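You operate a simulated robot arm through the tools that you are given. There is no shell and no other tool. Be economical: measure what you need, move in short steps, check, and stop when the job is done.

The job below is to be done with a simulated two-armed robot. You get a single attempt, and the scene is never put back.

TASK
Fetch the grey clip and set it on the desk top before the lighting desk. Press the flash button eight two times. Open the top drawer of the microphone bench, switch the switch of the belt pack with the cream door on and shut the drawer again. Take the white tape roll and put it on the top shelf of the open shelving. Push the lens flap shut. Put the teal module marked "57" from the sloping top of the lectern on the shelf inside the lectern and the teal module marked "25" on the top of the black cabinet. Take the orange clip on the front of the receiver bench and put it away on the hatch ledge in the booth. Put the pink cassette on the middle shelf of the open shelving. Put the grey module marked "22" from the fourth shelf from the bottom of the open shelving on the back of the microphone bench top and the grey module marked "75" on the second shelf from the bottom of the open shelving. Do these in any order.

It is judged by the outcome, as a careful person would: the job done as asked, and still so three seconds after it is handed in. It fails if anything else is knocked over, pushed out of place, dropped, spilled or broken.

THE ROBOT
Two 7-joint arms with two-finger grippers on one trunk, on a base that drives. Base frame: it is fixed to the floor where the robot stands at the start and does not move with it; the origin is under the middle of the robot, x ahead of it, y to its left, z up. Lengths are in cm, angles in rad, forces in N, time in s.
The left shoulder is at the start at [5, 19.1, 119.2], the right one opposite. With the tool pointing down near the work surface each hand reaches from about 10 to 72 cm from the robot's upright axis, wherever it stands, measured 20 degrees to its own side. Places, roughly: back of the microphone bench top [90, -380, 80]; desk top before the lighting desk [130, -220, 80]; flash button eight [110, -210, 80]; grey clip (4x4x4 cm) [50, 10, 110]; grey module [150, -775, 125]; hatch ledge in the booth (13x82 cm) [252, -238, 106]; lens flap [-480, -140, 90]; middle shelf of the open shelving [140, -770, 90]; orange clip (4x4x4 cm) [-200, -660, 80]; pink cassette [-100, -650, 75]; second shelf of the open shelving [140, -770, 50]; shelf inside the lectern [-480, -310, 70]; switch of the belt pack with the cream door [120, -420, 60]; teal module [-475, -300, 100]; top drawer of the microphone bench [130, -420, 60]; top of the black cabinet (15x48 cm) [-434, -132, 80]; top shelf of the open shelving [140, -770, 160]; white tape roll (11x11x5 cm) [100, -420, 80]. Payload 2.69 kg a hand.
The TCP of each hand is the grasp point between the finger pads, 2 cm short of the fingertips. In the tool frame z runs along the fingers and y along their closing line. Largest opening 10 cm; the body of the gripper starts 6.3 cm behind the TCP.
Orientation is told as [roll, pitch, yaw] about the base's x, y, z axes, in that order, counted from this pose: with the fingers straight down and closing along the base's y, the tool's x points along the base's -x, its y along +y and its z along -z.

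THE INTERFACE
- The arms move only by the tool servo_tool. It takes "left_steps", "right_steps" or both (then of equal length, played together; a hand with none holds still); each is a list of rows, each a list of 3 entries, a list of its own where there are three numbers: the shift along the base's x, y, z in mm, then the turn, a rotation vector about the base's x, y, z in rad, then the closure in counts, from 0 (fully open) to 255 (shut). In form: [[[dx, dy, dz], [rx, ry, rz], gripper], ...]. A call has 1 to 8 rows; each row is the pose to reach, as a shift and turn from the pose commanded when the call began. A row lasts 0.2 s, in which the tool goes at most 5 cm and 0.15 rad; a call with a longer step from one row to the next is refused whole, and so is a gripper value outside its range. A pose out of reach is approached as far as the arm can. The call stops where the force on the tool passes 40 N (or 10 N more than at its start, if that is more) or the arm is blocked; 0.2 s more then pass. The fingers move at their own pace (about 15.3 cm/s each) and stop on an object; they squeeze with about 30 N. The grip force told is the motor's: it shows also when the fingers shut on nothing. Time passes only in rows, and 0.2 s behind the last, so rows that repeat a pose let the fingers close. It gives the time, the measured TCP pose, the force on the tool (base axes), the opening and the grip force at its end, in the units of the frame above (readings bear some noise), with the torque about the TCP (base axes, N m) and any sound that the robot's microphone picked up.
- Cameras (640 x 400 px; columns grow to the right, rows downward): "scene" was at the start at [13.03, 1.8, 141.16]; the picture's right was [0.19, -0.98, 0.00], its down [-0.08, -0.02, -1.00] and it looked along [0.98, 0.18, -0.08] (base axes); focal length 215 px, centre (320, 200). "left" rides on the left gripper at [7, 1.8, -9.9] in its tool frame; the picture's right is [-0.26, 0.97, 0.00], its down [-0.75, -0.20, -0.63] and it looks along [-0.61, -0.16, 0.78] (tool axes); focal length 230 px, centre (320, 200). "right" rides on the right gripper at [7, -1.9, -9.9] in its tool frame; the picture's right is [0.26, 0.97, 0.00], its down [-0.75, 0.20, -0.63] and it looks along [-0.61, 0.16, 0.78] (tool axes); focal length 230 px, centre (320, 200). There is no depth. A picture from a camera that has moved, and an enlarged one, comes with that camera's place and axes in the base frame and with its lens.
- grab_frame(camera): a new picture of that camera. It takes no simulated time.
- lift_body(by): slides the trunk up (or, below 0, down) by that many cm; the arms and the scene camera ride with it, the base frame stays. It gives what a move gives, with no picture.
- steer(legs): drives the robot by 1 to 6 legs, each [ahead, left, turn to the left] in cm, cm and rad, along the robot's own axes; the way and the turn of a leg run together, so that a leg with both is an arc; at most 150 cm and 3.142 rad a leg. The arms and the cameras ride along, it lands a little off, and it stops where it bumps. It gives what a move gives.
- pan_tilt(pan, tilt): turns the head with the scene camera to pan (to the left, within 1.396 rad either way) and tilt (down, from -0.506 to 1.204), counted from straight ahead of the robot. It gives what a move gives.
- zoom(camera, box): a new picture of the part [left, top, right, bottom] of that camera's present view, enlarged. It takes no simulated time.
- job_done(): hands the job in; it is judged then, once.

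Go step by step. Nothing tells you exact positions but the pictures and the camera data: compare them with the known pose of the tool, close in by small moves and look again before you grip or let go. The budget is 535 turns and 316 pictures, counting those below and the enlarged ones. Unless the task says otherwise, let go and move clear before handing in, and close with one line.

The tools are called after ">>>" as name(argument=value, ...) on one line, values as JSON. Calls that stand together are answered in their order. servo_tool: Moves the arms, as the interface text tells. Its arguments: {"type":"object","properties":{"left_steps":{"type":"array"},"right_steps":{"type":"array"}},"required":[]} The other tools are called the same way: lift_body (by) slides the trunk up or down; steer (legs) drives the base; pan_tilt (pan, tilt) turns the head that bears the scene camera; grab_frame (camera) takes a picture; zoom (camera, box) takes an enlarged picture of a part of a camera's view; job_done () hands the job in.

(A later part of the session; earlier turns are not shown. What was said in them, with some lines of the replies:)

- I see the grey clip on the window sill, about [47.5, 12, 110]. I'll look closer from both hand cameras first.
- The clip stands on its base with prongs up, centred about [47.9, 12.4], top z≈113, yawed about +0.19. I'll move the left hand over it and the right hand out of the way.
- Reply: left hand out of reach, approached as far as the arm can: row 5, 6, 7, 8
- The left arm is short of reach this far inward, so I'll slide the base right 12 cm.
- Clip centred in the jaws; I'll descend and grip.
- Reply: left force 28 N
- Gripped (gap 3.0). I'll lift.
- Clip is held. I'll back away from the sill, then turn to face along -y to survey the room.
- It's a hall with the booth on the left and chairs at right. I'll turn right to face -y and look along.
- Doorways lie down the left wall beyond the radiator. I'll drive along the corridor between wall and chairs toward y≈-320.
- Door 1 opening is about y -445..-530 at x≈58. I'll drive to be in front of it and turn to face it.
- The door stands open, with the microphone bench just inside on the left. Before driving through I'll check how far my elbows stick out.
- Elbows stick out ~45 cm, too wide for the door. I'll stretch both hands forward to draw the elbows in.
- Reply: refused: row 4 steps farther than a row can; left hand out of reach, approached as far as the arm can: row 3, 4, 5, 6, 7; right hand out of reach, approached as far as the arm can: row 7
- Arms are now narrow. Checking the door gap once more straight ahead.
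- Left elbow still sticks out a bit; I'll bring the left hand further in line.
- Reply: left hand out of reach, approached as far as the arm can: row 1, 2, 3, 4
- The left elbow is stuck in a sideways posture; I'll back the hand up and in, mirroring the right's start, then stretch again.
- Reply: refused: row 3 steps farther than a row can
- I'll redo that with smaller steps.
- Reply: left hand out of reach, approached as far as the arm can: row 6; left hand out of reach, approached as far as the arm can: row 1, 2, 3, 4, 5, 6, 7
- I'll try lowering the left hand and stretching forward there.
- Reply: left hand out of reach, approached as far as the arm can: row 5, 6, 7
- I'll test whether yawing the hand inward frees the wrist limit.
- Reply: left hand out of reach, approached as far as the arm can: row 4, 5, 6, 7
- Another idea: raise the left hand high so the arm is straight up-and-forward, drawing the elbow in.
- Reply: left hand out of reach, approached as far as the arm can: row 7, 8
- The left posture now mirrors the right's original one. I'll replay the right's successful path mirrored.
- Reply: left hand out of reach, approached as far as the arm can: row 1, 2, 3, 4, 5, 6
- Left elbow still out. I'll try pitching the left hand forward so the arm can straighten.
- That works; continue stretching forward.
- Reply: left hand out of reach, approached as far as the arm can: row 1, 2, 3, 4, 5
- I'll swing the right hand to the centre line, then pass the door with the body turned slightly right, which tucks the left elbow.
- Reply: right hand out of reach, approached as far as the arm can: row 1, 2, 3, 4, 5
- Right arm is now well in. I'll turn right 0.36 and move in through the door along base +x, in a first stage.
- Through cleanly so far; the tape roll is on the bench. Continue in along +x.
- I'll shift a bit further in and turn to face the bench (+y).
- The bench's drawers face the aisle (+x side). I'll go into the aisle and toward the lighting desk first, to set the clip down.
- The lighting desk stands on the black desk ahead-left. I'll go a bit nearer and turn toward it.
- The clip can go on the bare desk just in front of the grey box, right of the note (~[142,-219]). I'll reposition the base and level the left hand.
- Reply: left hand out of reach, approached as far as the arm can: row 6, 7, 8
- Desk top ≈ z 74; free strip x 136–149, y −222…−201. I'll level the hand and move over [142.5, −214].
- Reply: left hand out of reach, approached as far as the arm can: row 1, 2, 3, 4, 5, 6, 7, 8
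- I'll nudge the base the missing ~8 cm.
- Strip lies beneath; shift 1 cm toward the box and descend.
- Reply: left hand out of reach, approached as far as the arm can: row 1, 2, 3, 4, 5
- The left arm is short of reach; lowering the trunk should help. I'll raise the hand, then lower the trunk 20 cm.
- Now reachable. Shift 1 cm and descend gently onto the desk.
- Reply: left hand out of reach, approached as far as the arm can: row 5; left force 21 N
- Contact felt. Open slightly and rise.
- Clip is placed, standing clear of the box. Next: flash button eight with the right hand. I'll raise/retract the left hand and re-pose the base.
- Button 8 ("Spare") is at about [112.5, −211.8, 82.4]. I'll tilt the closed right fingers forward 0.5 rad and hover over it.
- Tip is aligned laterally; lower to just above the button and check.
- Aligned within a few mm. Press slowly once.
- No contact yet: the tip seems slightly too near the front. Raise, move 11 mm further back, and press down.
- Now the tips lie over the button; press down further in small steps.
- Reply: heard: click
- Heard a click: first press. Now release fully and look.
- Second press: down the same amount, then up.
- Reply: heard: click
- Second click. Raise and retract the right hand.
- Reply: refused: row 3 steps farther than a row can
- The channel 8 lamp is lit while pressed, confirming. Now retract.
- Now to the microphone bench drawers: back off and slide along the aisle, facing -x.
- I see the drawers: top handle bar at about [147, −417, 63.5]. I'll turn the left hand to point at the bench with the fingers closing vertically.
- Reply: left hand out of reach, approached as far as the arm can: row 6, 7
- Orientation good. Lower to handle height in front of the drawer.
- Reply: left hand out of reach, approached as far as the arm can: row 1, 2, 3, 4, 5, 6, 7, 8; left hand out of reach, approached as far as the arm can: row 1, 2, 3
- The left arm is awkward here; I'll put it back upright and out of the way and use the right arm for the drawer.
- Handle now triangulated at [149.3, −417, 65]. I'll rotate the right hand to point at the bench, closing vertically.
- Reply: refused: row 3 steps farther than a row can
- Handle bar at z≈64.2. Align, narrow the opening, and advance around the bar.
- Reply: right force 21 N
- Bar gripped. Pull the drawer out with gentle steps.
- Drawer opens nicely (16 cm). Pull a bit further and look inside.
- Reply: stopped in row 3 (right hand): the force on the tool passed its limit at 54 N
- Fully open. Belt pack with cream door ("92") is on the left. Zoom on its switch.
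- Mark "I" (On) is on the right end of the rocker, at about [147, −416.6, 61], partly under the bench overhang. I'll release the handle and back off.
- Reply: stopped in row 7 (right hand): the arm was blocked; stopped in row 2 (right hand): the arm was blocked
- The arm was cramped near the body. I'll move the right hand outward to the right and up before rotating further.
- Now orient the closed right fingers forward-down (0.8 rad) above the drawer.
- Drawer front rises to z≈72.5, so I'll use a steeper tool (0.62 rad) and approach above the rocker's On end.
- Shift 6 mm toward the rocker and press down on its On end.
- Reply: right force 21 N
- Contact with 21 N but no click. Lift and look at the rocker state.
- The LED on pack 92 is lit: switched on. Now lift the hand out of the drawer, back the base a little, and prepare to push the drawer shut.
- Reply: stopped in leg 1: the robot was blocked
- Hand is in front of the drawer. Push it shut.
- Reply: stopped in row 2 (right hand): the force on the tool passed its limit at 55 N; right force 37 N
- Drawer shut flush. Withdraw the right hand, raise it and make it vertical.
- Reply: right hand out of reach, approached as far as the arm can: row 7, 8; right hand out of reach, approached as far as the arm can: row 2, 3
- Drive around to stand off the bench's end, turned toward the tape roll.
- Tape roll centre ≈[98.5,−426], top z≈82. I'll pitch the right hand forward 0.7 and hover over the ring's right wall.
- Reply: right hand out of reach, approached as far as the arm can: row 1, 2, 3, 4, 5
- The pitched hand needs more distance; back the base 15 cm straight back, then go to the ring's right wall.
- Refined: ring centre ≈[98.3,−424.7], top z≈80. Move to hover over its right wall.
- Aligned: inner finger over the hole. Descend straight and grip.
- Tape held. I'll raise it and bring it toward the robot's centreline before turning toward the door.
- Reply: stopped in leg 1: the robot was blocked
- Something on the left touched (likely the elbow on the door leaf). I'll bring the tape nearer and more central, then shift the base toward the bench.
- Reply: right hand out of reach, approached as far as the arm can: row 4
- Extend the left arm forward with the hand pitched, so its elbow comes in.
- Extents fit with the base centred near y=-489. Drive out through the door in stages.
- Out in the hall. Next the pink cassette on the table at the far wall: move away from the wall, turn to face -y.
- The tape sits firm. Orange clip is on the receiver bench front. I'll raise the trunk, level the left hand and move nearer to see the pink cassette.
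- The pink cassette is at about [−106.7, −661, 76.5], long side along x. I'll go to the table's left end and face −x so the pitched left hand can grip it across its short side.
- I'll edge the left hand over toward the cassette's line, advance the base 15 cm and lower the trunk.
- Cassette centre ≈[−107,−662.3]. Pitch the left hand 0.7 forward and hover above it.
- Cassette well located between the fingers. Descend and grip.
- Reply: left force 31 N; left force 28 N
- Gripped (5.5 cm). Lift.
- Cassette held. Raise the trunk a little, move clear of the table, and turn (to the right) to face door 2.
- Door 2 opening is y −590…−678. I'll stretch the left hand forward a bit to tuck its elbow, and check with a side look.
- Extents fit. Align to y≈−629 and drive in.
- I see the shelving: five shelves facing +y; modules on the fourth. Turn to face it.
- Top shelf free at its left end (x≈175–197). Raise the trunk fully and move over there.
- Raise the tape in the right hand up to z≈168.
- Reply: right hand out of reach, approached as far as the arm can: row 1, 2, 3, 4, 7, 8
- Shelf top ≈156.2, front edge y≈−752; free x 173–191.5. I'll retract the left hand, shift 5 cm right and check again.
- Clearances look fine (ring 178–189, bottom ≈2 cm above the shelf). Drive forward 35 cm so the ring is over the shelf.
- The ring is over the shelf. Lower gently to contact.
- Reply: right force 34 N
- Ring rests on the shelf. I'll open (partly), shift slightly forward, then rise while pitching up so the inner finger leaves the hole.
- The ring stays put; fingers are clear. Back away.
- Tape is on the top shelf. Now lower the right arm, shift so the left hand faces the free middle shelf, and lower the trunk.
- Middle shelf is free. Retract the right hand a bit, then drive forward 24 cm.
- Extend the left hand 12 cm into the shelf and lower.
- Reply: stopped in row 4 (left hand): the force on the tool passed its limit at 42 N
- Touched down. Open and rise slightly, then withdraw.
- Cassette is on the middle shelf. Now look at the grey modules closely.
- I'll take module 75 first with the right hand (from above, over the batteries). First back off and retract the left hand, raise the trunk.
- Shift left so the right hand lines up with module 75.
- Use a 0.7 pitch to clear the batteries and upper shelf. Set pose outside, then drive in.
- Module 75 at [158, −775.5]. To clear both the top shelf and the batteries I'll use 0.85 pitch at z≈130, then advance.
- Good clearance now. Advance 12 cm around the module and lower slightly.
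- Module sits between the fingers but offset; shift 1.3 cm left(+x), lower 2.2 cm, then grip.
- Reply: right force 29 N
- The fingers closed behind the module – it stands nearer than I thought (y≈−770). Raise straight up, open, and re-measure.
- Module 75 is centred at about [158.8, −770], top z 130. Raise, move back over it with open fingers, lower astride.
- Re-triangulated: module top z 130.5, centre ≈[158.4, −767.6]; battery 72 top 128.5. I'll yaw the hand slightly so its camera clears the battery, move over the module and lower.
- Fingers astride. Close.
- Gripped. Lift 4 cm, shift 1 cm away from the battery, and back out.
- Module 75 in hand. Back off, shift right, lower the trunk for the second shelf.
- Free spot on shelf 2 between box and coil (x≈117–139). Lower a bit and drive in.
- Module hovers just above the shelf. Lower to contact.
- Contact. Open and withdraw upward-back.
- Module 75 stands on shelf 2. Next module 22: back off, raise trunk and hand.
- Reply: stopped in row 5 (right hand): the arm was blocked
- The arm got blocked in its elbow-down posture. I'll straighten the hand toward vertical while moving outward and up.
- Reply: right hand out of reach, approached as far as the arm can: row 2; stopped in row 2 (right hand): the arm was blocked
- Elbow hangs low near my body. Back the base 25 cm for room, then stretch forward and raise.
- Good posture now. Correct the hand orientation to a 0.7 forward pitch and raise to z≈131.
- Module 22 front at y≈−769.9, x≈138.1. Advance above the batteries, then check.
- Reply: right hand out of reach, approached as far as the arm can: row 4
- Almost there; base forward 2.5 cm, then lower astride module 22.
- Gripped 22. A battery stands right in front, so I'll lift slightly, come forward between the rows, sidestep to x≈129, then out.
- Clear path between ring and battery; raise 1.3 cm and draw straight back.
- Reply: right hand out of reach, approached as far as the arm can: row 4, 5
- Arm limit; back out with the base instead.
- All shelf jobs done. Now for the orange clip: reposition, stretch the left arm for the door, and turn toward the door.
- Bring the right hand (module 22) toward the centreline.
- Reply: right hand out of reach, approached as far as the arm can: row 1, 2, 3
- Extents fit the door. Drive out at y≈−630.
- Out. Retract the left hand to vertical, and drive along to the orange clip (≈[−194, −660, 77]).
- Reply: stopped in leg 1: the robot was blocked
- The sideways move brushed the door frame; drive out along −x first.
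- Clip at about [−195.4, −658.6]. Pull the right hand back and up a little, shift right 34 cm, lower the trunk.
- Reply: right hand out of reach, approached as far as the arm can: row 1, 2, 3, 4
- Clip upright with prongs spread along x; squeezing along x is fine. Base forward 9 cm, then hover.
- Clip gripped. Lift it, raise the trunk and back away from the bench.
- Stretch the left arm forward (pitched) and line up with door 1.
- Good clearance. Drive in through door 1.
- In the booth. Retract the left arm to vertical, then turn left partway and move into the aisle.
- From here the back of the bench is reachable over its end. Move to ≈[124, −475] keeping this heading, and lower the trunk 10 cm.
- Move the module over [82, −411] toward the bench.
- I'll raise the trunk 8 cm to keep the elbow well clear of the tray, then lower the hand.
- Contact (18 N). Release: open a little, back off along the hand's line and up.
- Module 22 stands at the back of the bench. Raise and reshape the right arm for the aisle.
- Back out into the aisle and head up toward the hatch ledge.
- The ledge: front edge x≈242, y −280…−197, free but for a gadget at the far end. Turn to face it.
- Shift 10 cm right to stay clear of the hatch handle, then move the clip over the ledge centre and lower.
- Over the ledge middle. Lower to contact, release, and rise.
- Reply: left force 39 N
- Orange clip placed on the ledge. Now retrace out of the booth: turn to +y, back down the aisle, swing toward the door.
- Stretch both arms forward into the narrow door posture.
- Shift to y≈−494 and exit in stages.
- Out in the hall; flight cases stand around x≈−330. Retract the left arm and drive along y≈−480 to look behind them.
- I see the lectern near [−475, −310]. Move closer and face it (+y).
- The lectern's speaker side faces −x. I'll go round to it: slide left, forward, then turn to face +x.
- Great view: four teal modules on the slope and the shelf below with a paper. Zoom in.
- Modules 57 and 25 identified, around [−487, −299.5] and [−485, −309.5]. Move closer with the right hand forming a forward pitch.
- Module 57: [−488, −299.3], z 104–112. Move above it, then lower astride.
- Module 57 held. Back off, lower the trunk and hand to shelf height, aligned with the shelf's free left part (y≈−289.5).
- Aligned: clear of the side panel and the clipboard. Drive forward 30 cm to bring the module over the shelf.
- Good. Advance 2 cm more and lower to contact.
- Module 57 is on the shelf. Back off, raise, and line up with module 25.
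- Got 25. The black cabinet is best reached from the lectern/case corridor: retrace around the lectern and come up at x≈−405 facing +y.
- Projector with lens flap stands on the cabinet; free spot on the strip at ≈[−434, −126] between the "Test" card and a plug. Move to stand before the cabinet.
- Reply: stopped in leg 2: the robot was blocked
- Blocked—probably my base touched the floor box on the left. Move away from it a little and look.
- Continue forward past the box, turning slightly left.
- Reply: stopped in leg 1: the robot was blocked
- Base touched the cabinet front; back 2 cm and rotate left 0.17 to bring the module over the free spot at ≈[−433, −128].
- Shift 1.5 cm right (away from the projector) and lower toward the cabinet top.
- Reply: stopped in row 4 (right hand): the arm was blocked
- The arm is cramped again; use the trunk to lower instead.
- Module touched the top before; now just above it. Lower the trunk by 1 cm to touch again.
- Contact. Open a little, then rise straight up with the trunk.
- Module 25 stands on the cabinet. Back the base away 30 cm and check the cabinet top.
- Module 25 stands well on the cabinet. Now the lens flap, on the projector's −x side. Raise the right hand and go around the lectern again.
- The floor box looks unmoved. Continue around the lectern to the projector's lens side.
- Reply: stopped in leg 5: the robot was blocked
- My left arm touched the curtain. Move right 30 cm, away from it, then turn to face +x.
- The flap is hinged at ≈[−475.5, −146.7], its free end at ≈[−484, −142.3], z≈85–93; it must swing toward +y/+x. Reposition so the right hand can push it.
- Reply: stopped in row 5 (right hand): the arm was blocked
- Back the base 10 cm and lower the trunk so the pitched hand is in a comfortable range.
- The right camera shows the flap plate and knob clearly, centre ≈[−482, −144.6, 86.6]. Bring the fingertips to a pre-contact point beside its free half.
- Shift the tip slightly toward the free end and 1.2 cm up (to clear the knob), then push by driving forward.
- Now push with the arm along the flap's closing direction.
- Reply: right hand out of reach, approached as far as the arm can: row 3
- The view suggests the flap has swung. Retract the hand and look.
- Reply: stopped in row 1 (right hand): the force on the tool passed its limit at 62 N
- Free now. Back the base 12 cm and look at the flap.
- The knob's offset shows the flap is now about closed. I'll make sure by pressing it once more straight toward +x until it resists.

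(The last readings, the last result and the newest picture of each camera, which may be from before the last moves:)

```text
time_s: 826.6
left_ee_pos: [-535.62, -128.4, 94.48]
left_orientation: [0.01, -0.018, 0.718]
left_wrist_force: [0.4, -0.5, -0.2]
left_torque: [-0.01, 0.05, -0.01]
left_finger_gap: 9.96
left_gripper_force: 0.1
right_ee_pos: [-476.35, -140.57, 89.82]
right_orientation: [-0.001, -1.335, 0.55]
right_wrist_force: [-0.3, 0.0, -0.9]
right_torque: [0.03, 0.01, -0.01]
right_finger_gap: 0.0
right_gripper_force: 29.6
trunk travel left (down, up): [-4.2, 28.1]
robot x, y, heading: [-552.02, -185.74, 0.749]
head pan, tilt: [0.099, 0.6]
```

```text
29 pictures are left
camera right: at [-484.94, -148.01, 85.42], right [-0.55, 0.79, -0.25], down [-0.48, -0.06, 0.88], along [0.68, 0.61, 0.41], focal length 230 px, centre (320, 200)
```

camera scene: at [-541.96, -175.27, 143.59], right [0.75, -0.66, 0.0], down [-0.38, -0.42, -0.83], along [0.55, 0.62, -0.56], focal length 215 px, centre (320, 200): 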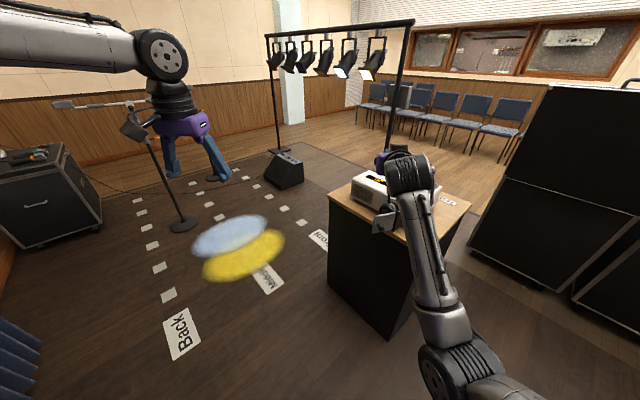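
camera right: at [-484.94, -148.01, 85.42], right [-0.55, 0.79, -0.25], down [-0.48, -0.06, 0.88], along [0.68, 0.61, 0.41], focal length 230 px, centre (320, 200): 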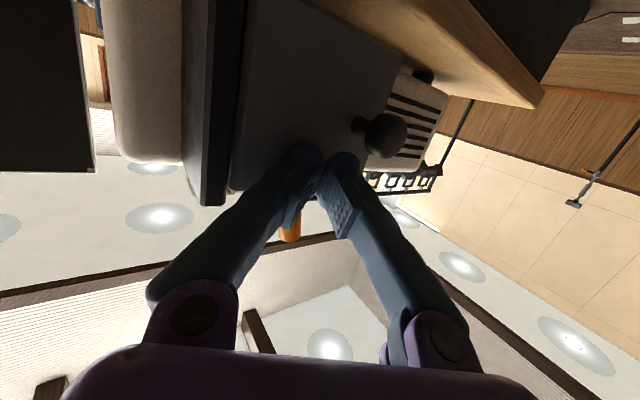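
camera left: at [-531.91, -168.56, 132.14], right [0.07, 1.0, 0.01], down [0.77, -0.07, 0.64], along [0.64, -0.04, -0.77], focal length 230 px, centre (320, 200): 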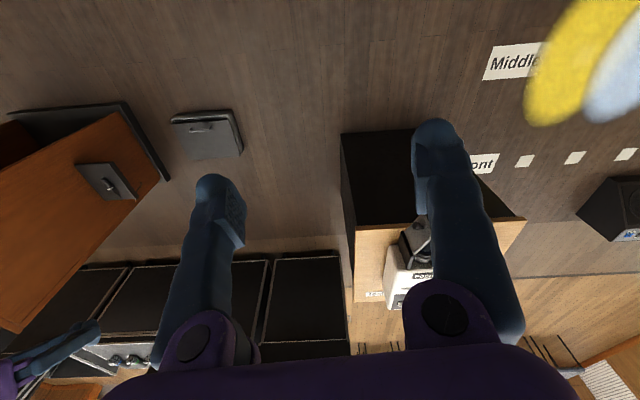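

Still no resistance: the flap keeps swinging. Continue pushing +x in small steps until it stops.

>>> servo_tool(right_steps=[[[8, 0, 0], [0, 0, 0], 255], [[16, 0, 0], [0, 0, 0], 255], [[24, 0, 0], [0, 0, 0], 255]])

>>> grab_frame(camera="right")

```text
time_s: 827.1
left_ee_pos: [-535.83, -128.46, 94.51]
left_orientation: [0.007, -0.017, 0.719]
left_wrist_force: [-0.2, -0.1, 0.1]
left_torque: [0.0, 0.02, 0.01]
left_finger_gap: 9.98
left_gripper_force: 0.0
right_ee_pos: [-476.26, -139.95, 89.85]
right_orientation: [0.002, -1.333, 0.559]
right_wrist_force: [-9.4, -0.8, 2.7]
right_torque: [0.08, -0.14, 0.0]
right_finger_gap: 0.01
right_gripper_force: 29.5
trunk travel left (down, up): [-4.2, 28.1]
robot x, y, heading: [-552.33, -185.82, 0.748]
head pan, tilt: [0.099, 0.6]
stopped in row 2 (right hand): the force on the tool passed its limit at 49 N (the readings are from after the stop); the commanded pose is now the measured one
```

```text
28 pictures are left
camera right: at [-484.72, -147.52, 85.37], right [-0.56, 0.79, -0.25], down [-0.47, -0.06, 0.88], along [0.68, 0.61, 0.41], focal length 230 px, centre (320, 200)
```

right: 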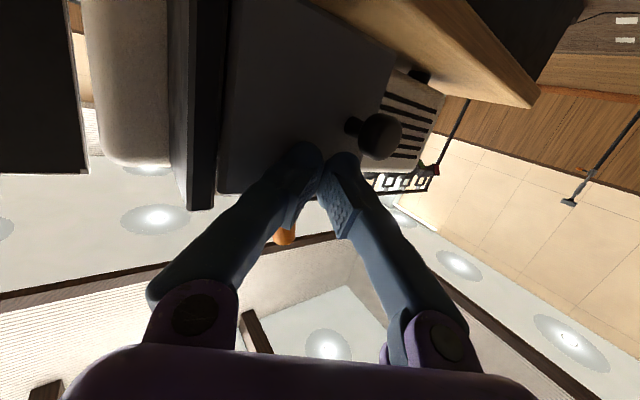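

Firm resistance: the flap is against its stop. Withdraw and verify.

>>> servo_tool(right_steps=[[[-10, -4, 2], [0, 0, 0], 255], [[-24, -10, 4], [0, 0, 0], 255], [[-40, -18, 6], [0, 0, 0], 255], [[-55, -26, 8], [0, 0, 0], 255]])

>>> steer(legs=[[-15, 0, 0]])

>>> grab_frame(camera="right")

```text
time_s: 828.1
left_ee_pos: [-535.75, -128.39, 94.45]
left_orientation: [0.008, -0.015, 0.719]
left_wrist_force: [-0.7, -0.7, -0.2]
left_torque: [-0.01, -0.04, -0.03]
left_finger_gap: 10.02
left_gripper_force: 0.1
right_ee_pos: [-481.67, -142.72, 90.34]
right_orientation: [0.002, -1.328, 0.552]
right_wrist_force: [-0.5, -0.1, 0.2]
right_torque: [-0.03, -0.01, 0.03]
right_finger_gap: 0.02
right_gripper_force: 29.0
trunk travel left (down, up): [-4.2, 28.1]
robot x, y, heading: [-552.64, -186.12, 0.75]
head pan, tilt: [0.099, 0.6]
```

```text
time_s: 829.5
left_ee_pos: [-546.55, -138.36, 94.58]
left_orientation: [0.009, -0.016, 0.719]
left_wrist_force: [-0.3, -0.3, 0.4]
left_torque: [0.05, 0.01, 0.01]
left_finger_gap: 9.99
left_gripper_force: 0.0
right_ee_pos: [-492.32, -152.6, 90.25]
right_orientation: [0.0, -1.328, 0.554]
right_wrist_force: [-0.3, -0.6, 0.3]
right_torque: [0.03, -0.02, 0.01]
right_finger_gap: 0.0
right_gripper_force: 29.5
trunk travel left (down, up): [-4.2, 28.1]
robot x, y, heading: [-562.98, -196.15, 0.751]
head pan, tilt: [0.099, 0.6]
```

```text
27 pictures are left
camera right: at [-500.89, -160.23, 85.92], right [-0.56, 0.79, -0.25], down [-0.47, -0.06, 0.88], along [0.68, 0.61, 0.4], focal length 230 px, centre (320, 200)
```

right: 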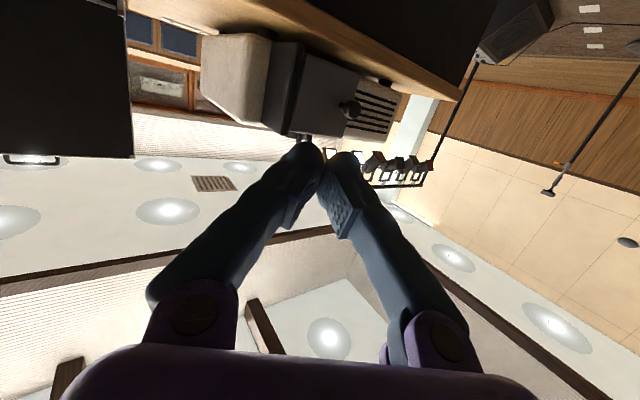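

>>> lift_body(by=26)

>>> steer(legs=[[-12, 14, 0]])

>>> grab_frame(camera="scene")

```text
time_s: 832.1
left_ee_pos: [-546.53, -138.3, 120.39]
left_orientation: [0.008, -0.017, 0.719]
left_wrist_force: [0.4, 0.0, -0.1]
left_torque: [-0.02, -0.03, 0.0]
left_finger_gap: 10.0
left_gripper_force: 0.1
right_ee_pos: [-492.31, -152.65, 116.2]
right_orientation: [-0.002, -1.328, 0.557]
right_wrist_force: [-1.2, 0.7, -0.2]
right_torque: [0.02, -0.03, 0.02]
right_finger_gap: 0.0
right_gripper_force: 29.3
trunk travel left (down, up): [-30.2, 2.1]
robot x, y, heading: [-563.29, -195.96, 0.751]
head pan, tilt: [0.099, 0.6]
```

```text
time_s: 834.0
left_ee_pos: [-565.03, -136.24, 120.51]
left_orientation: [0.01, -0.016, 0.724]
left_wrist_force: [-0.6, 0.4, -0.5]
left_torque: [-0.01, -0.03, -0.01]
left_finger_gap: 10.01
left_gripper_force: 0.1
right_ee_pos: [-510.93, -150.36, 116.19]
right_orientation: [0.0, -1.328, 0.56]
right_wrist_force: [0.0, -0.8, 0.4]
right_torque: [0.03, -0.02, 0.01]
right_finger_gap: 0.0
right_gripper_force: 29.4
trunk travel left (down, up): [-30.2, 2.1]
robot x, y, heading: [-581.61, -194.4, 0.76]
head pan, tilt: [0.099, 0.6]
```

```text
26 pictures are left
camera scene: at [-572.55, -184.46, 141.59], right [0.75, -0.66, 0.0], down [-0.37, -0.43, -0.83], along [0.54, 0.62, -0.56], focal length 215 px, centre (320, 200)
```

scene: 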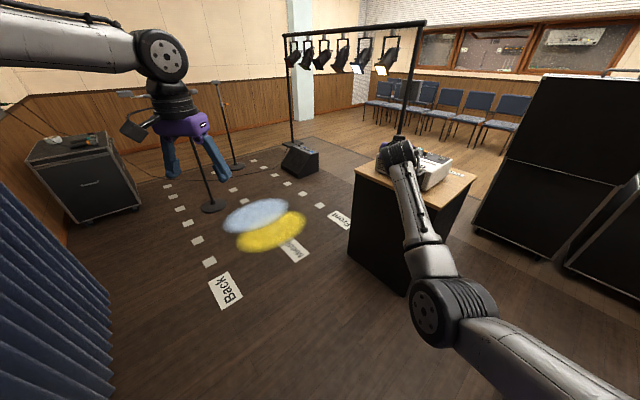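

>>> steer(legs=[[0, 0, 0.5]])

>>> pan_tilt(pan=-0.6, tilt=0.5)

>>> grab_frame(camera="scene")

```text
time_s: 835.8
left_ee_pos: [-594.14, -135.49, 120.53]
left_orientation: [0.009, -0.014, 1.217]
left_wrist_force: [-0.1, -0.6, 0.3]
left_torque: [0.01, 0.01, 0.01]
left_finger_gap: 10.0
left_gripper_force: 0.1
right_ee_pos: [-539.77, -122.22, 116.21]
right_orientation: [0.001, -1.328, 1.054]
right_wrist_force: [0.4, 0.0, 0.1]
right_torque: [0.0, 0.0, -0.03]
right_finger_gap: 0.0
right_gripper_force: 29.1
trunk travel left (down, up): [-30.2, 2.1]
robot x, y, heading: [-580.94, -194.23, 1.252]
head pan, tilt: [0.099, 0.6]
```

```text
time_s: 836.9
left_ee_pos: [-594.2, -135.36, 120.58]
left_orientation: [0.008, -0.016, 1.217]
left_wrist_force: [-0.6, 0.2, -0.2]
left_torque: [-0.01, 0.03, 0.01]
left_finger_gap: 10.02
left_gripper_force: 0.1
right_ee_pos: [-539.78, -122.21, 116.25]
right_orientation: [-0.001, -1.326, 1.053]
right_wrist_force: [-0.2, 0.1, 0.8]
right_torque: [-0.03, -0.01, 0.0]
right_finger_gap: 0.0
right_gripper_force: 29.7
trunk travel left (down, up): [-30.2, 2.1]
robot x, y, heading: [-581.23, -194.13, 1.246]
head pan, tilt: [-0.6, 0.499]
```

```text
25 pictures are left
camera scene: at [-572.71, -184.58, 142.5], right [0.6, -0.8, 0.0], down [-0.38, -0.29, -0.88], along [0.7, 0.53, -0.48], focal length 215 px, centre (320, 200)
```

scene: 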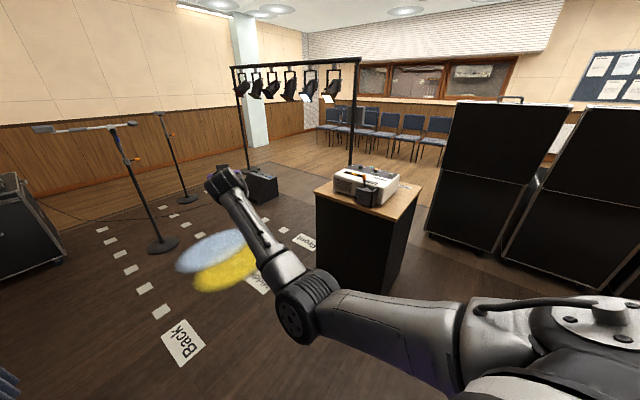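

>>> zoom(camera="scene", box=[310, 150, 430, 230])

```text
5.00 times, centred on (370, 190) of scene
camera zoom: at [-572.71, -184.58, 142.5], right [0.6, -0.8, 0.0], down [-0.38, -0.29, -0.88], along [0.7, 0.53, -0.48], focal length 1076 px, centre (70, 250)
```

zoom: 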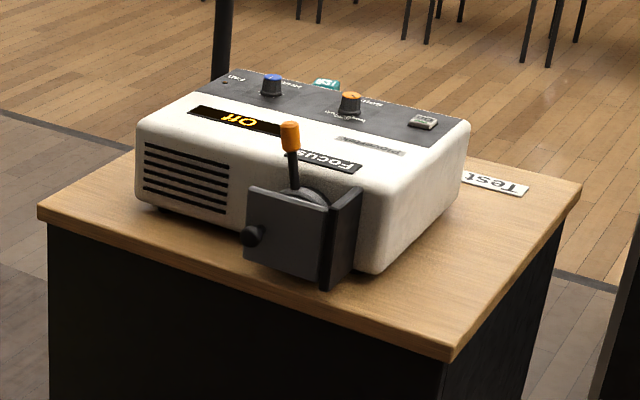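

Everything asked is in place: the flap lies flat over the lens, parallel to the projector face, and both hands are empty and clear. I'll hand the job in.

>>> job_done()

```text
The job is handed in.
```

I finished every task on the list and handed the job in with both hands empty and clear.
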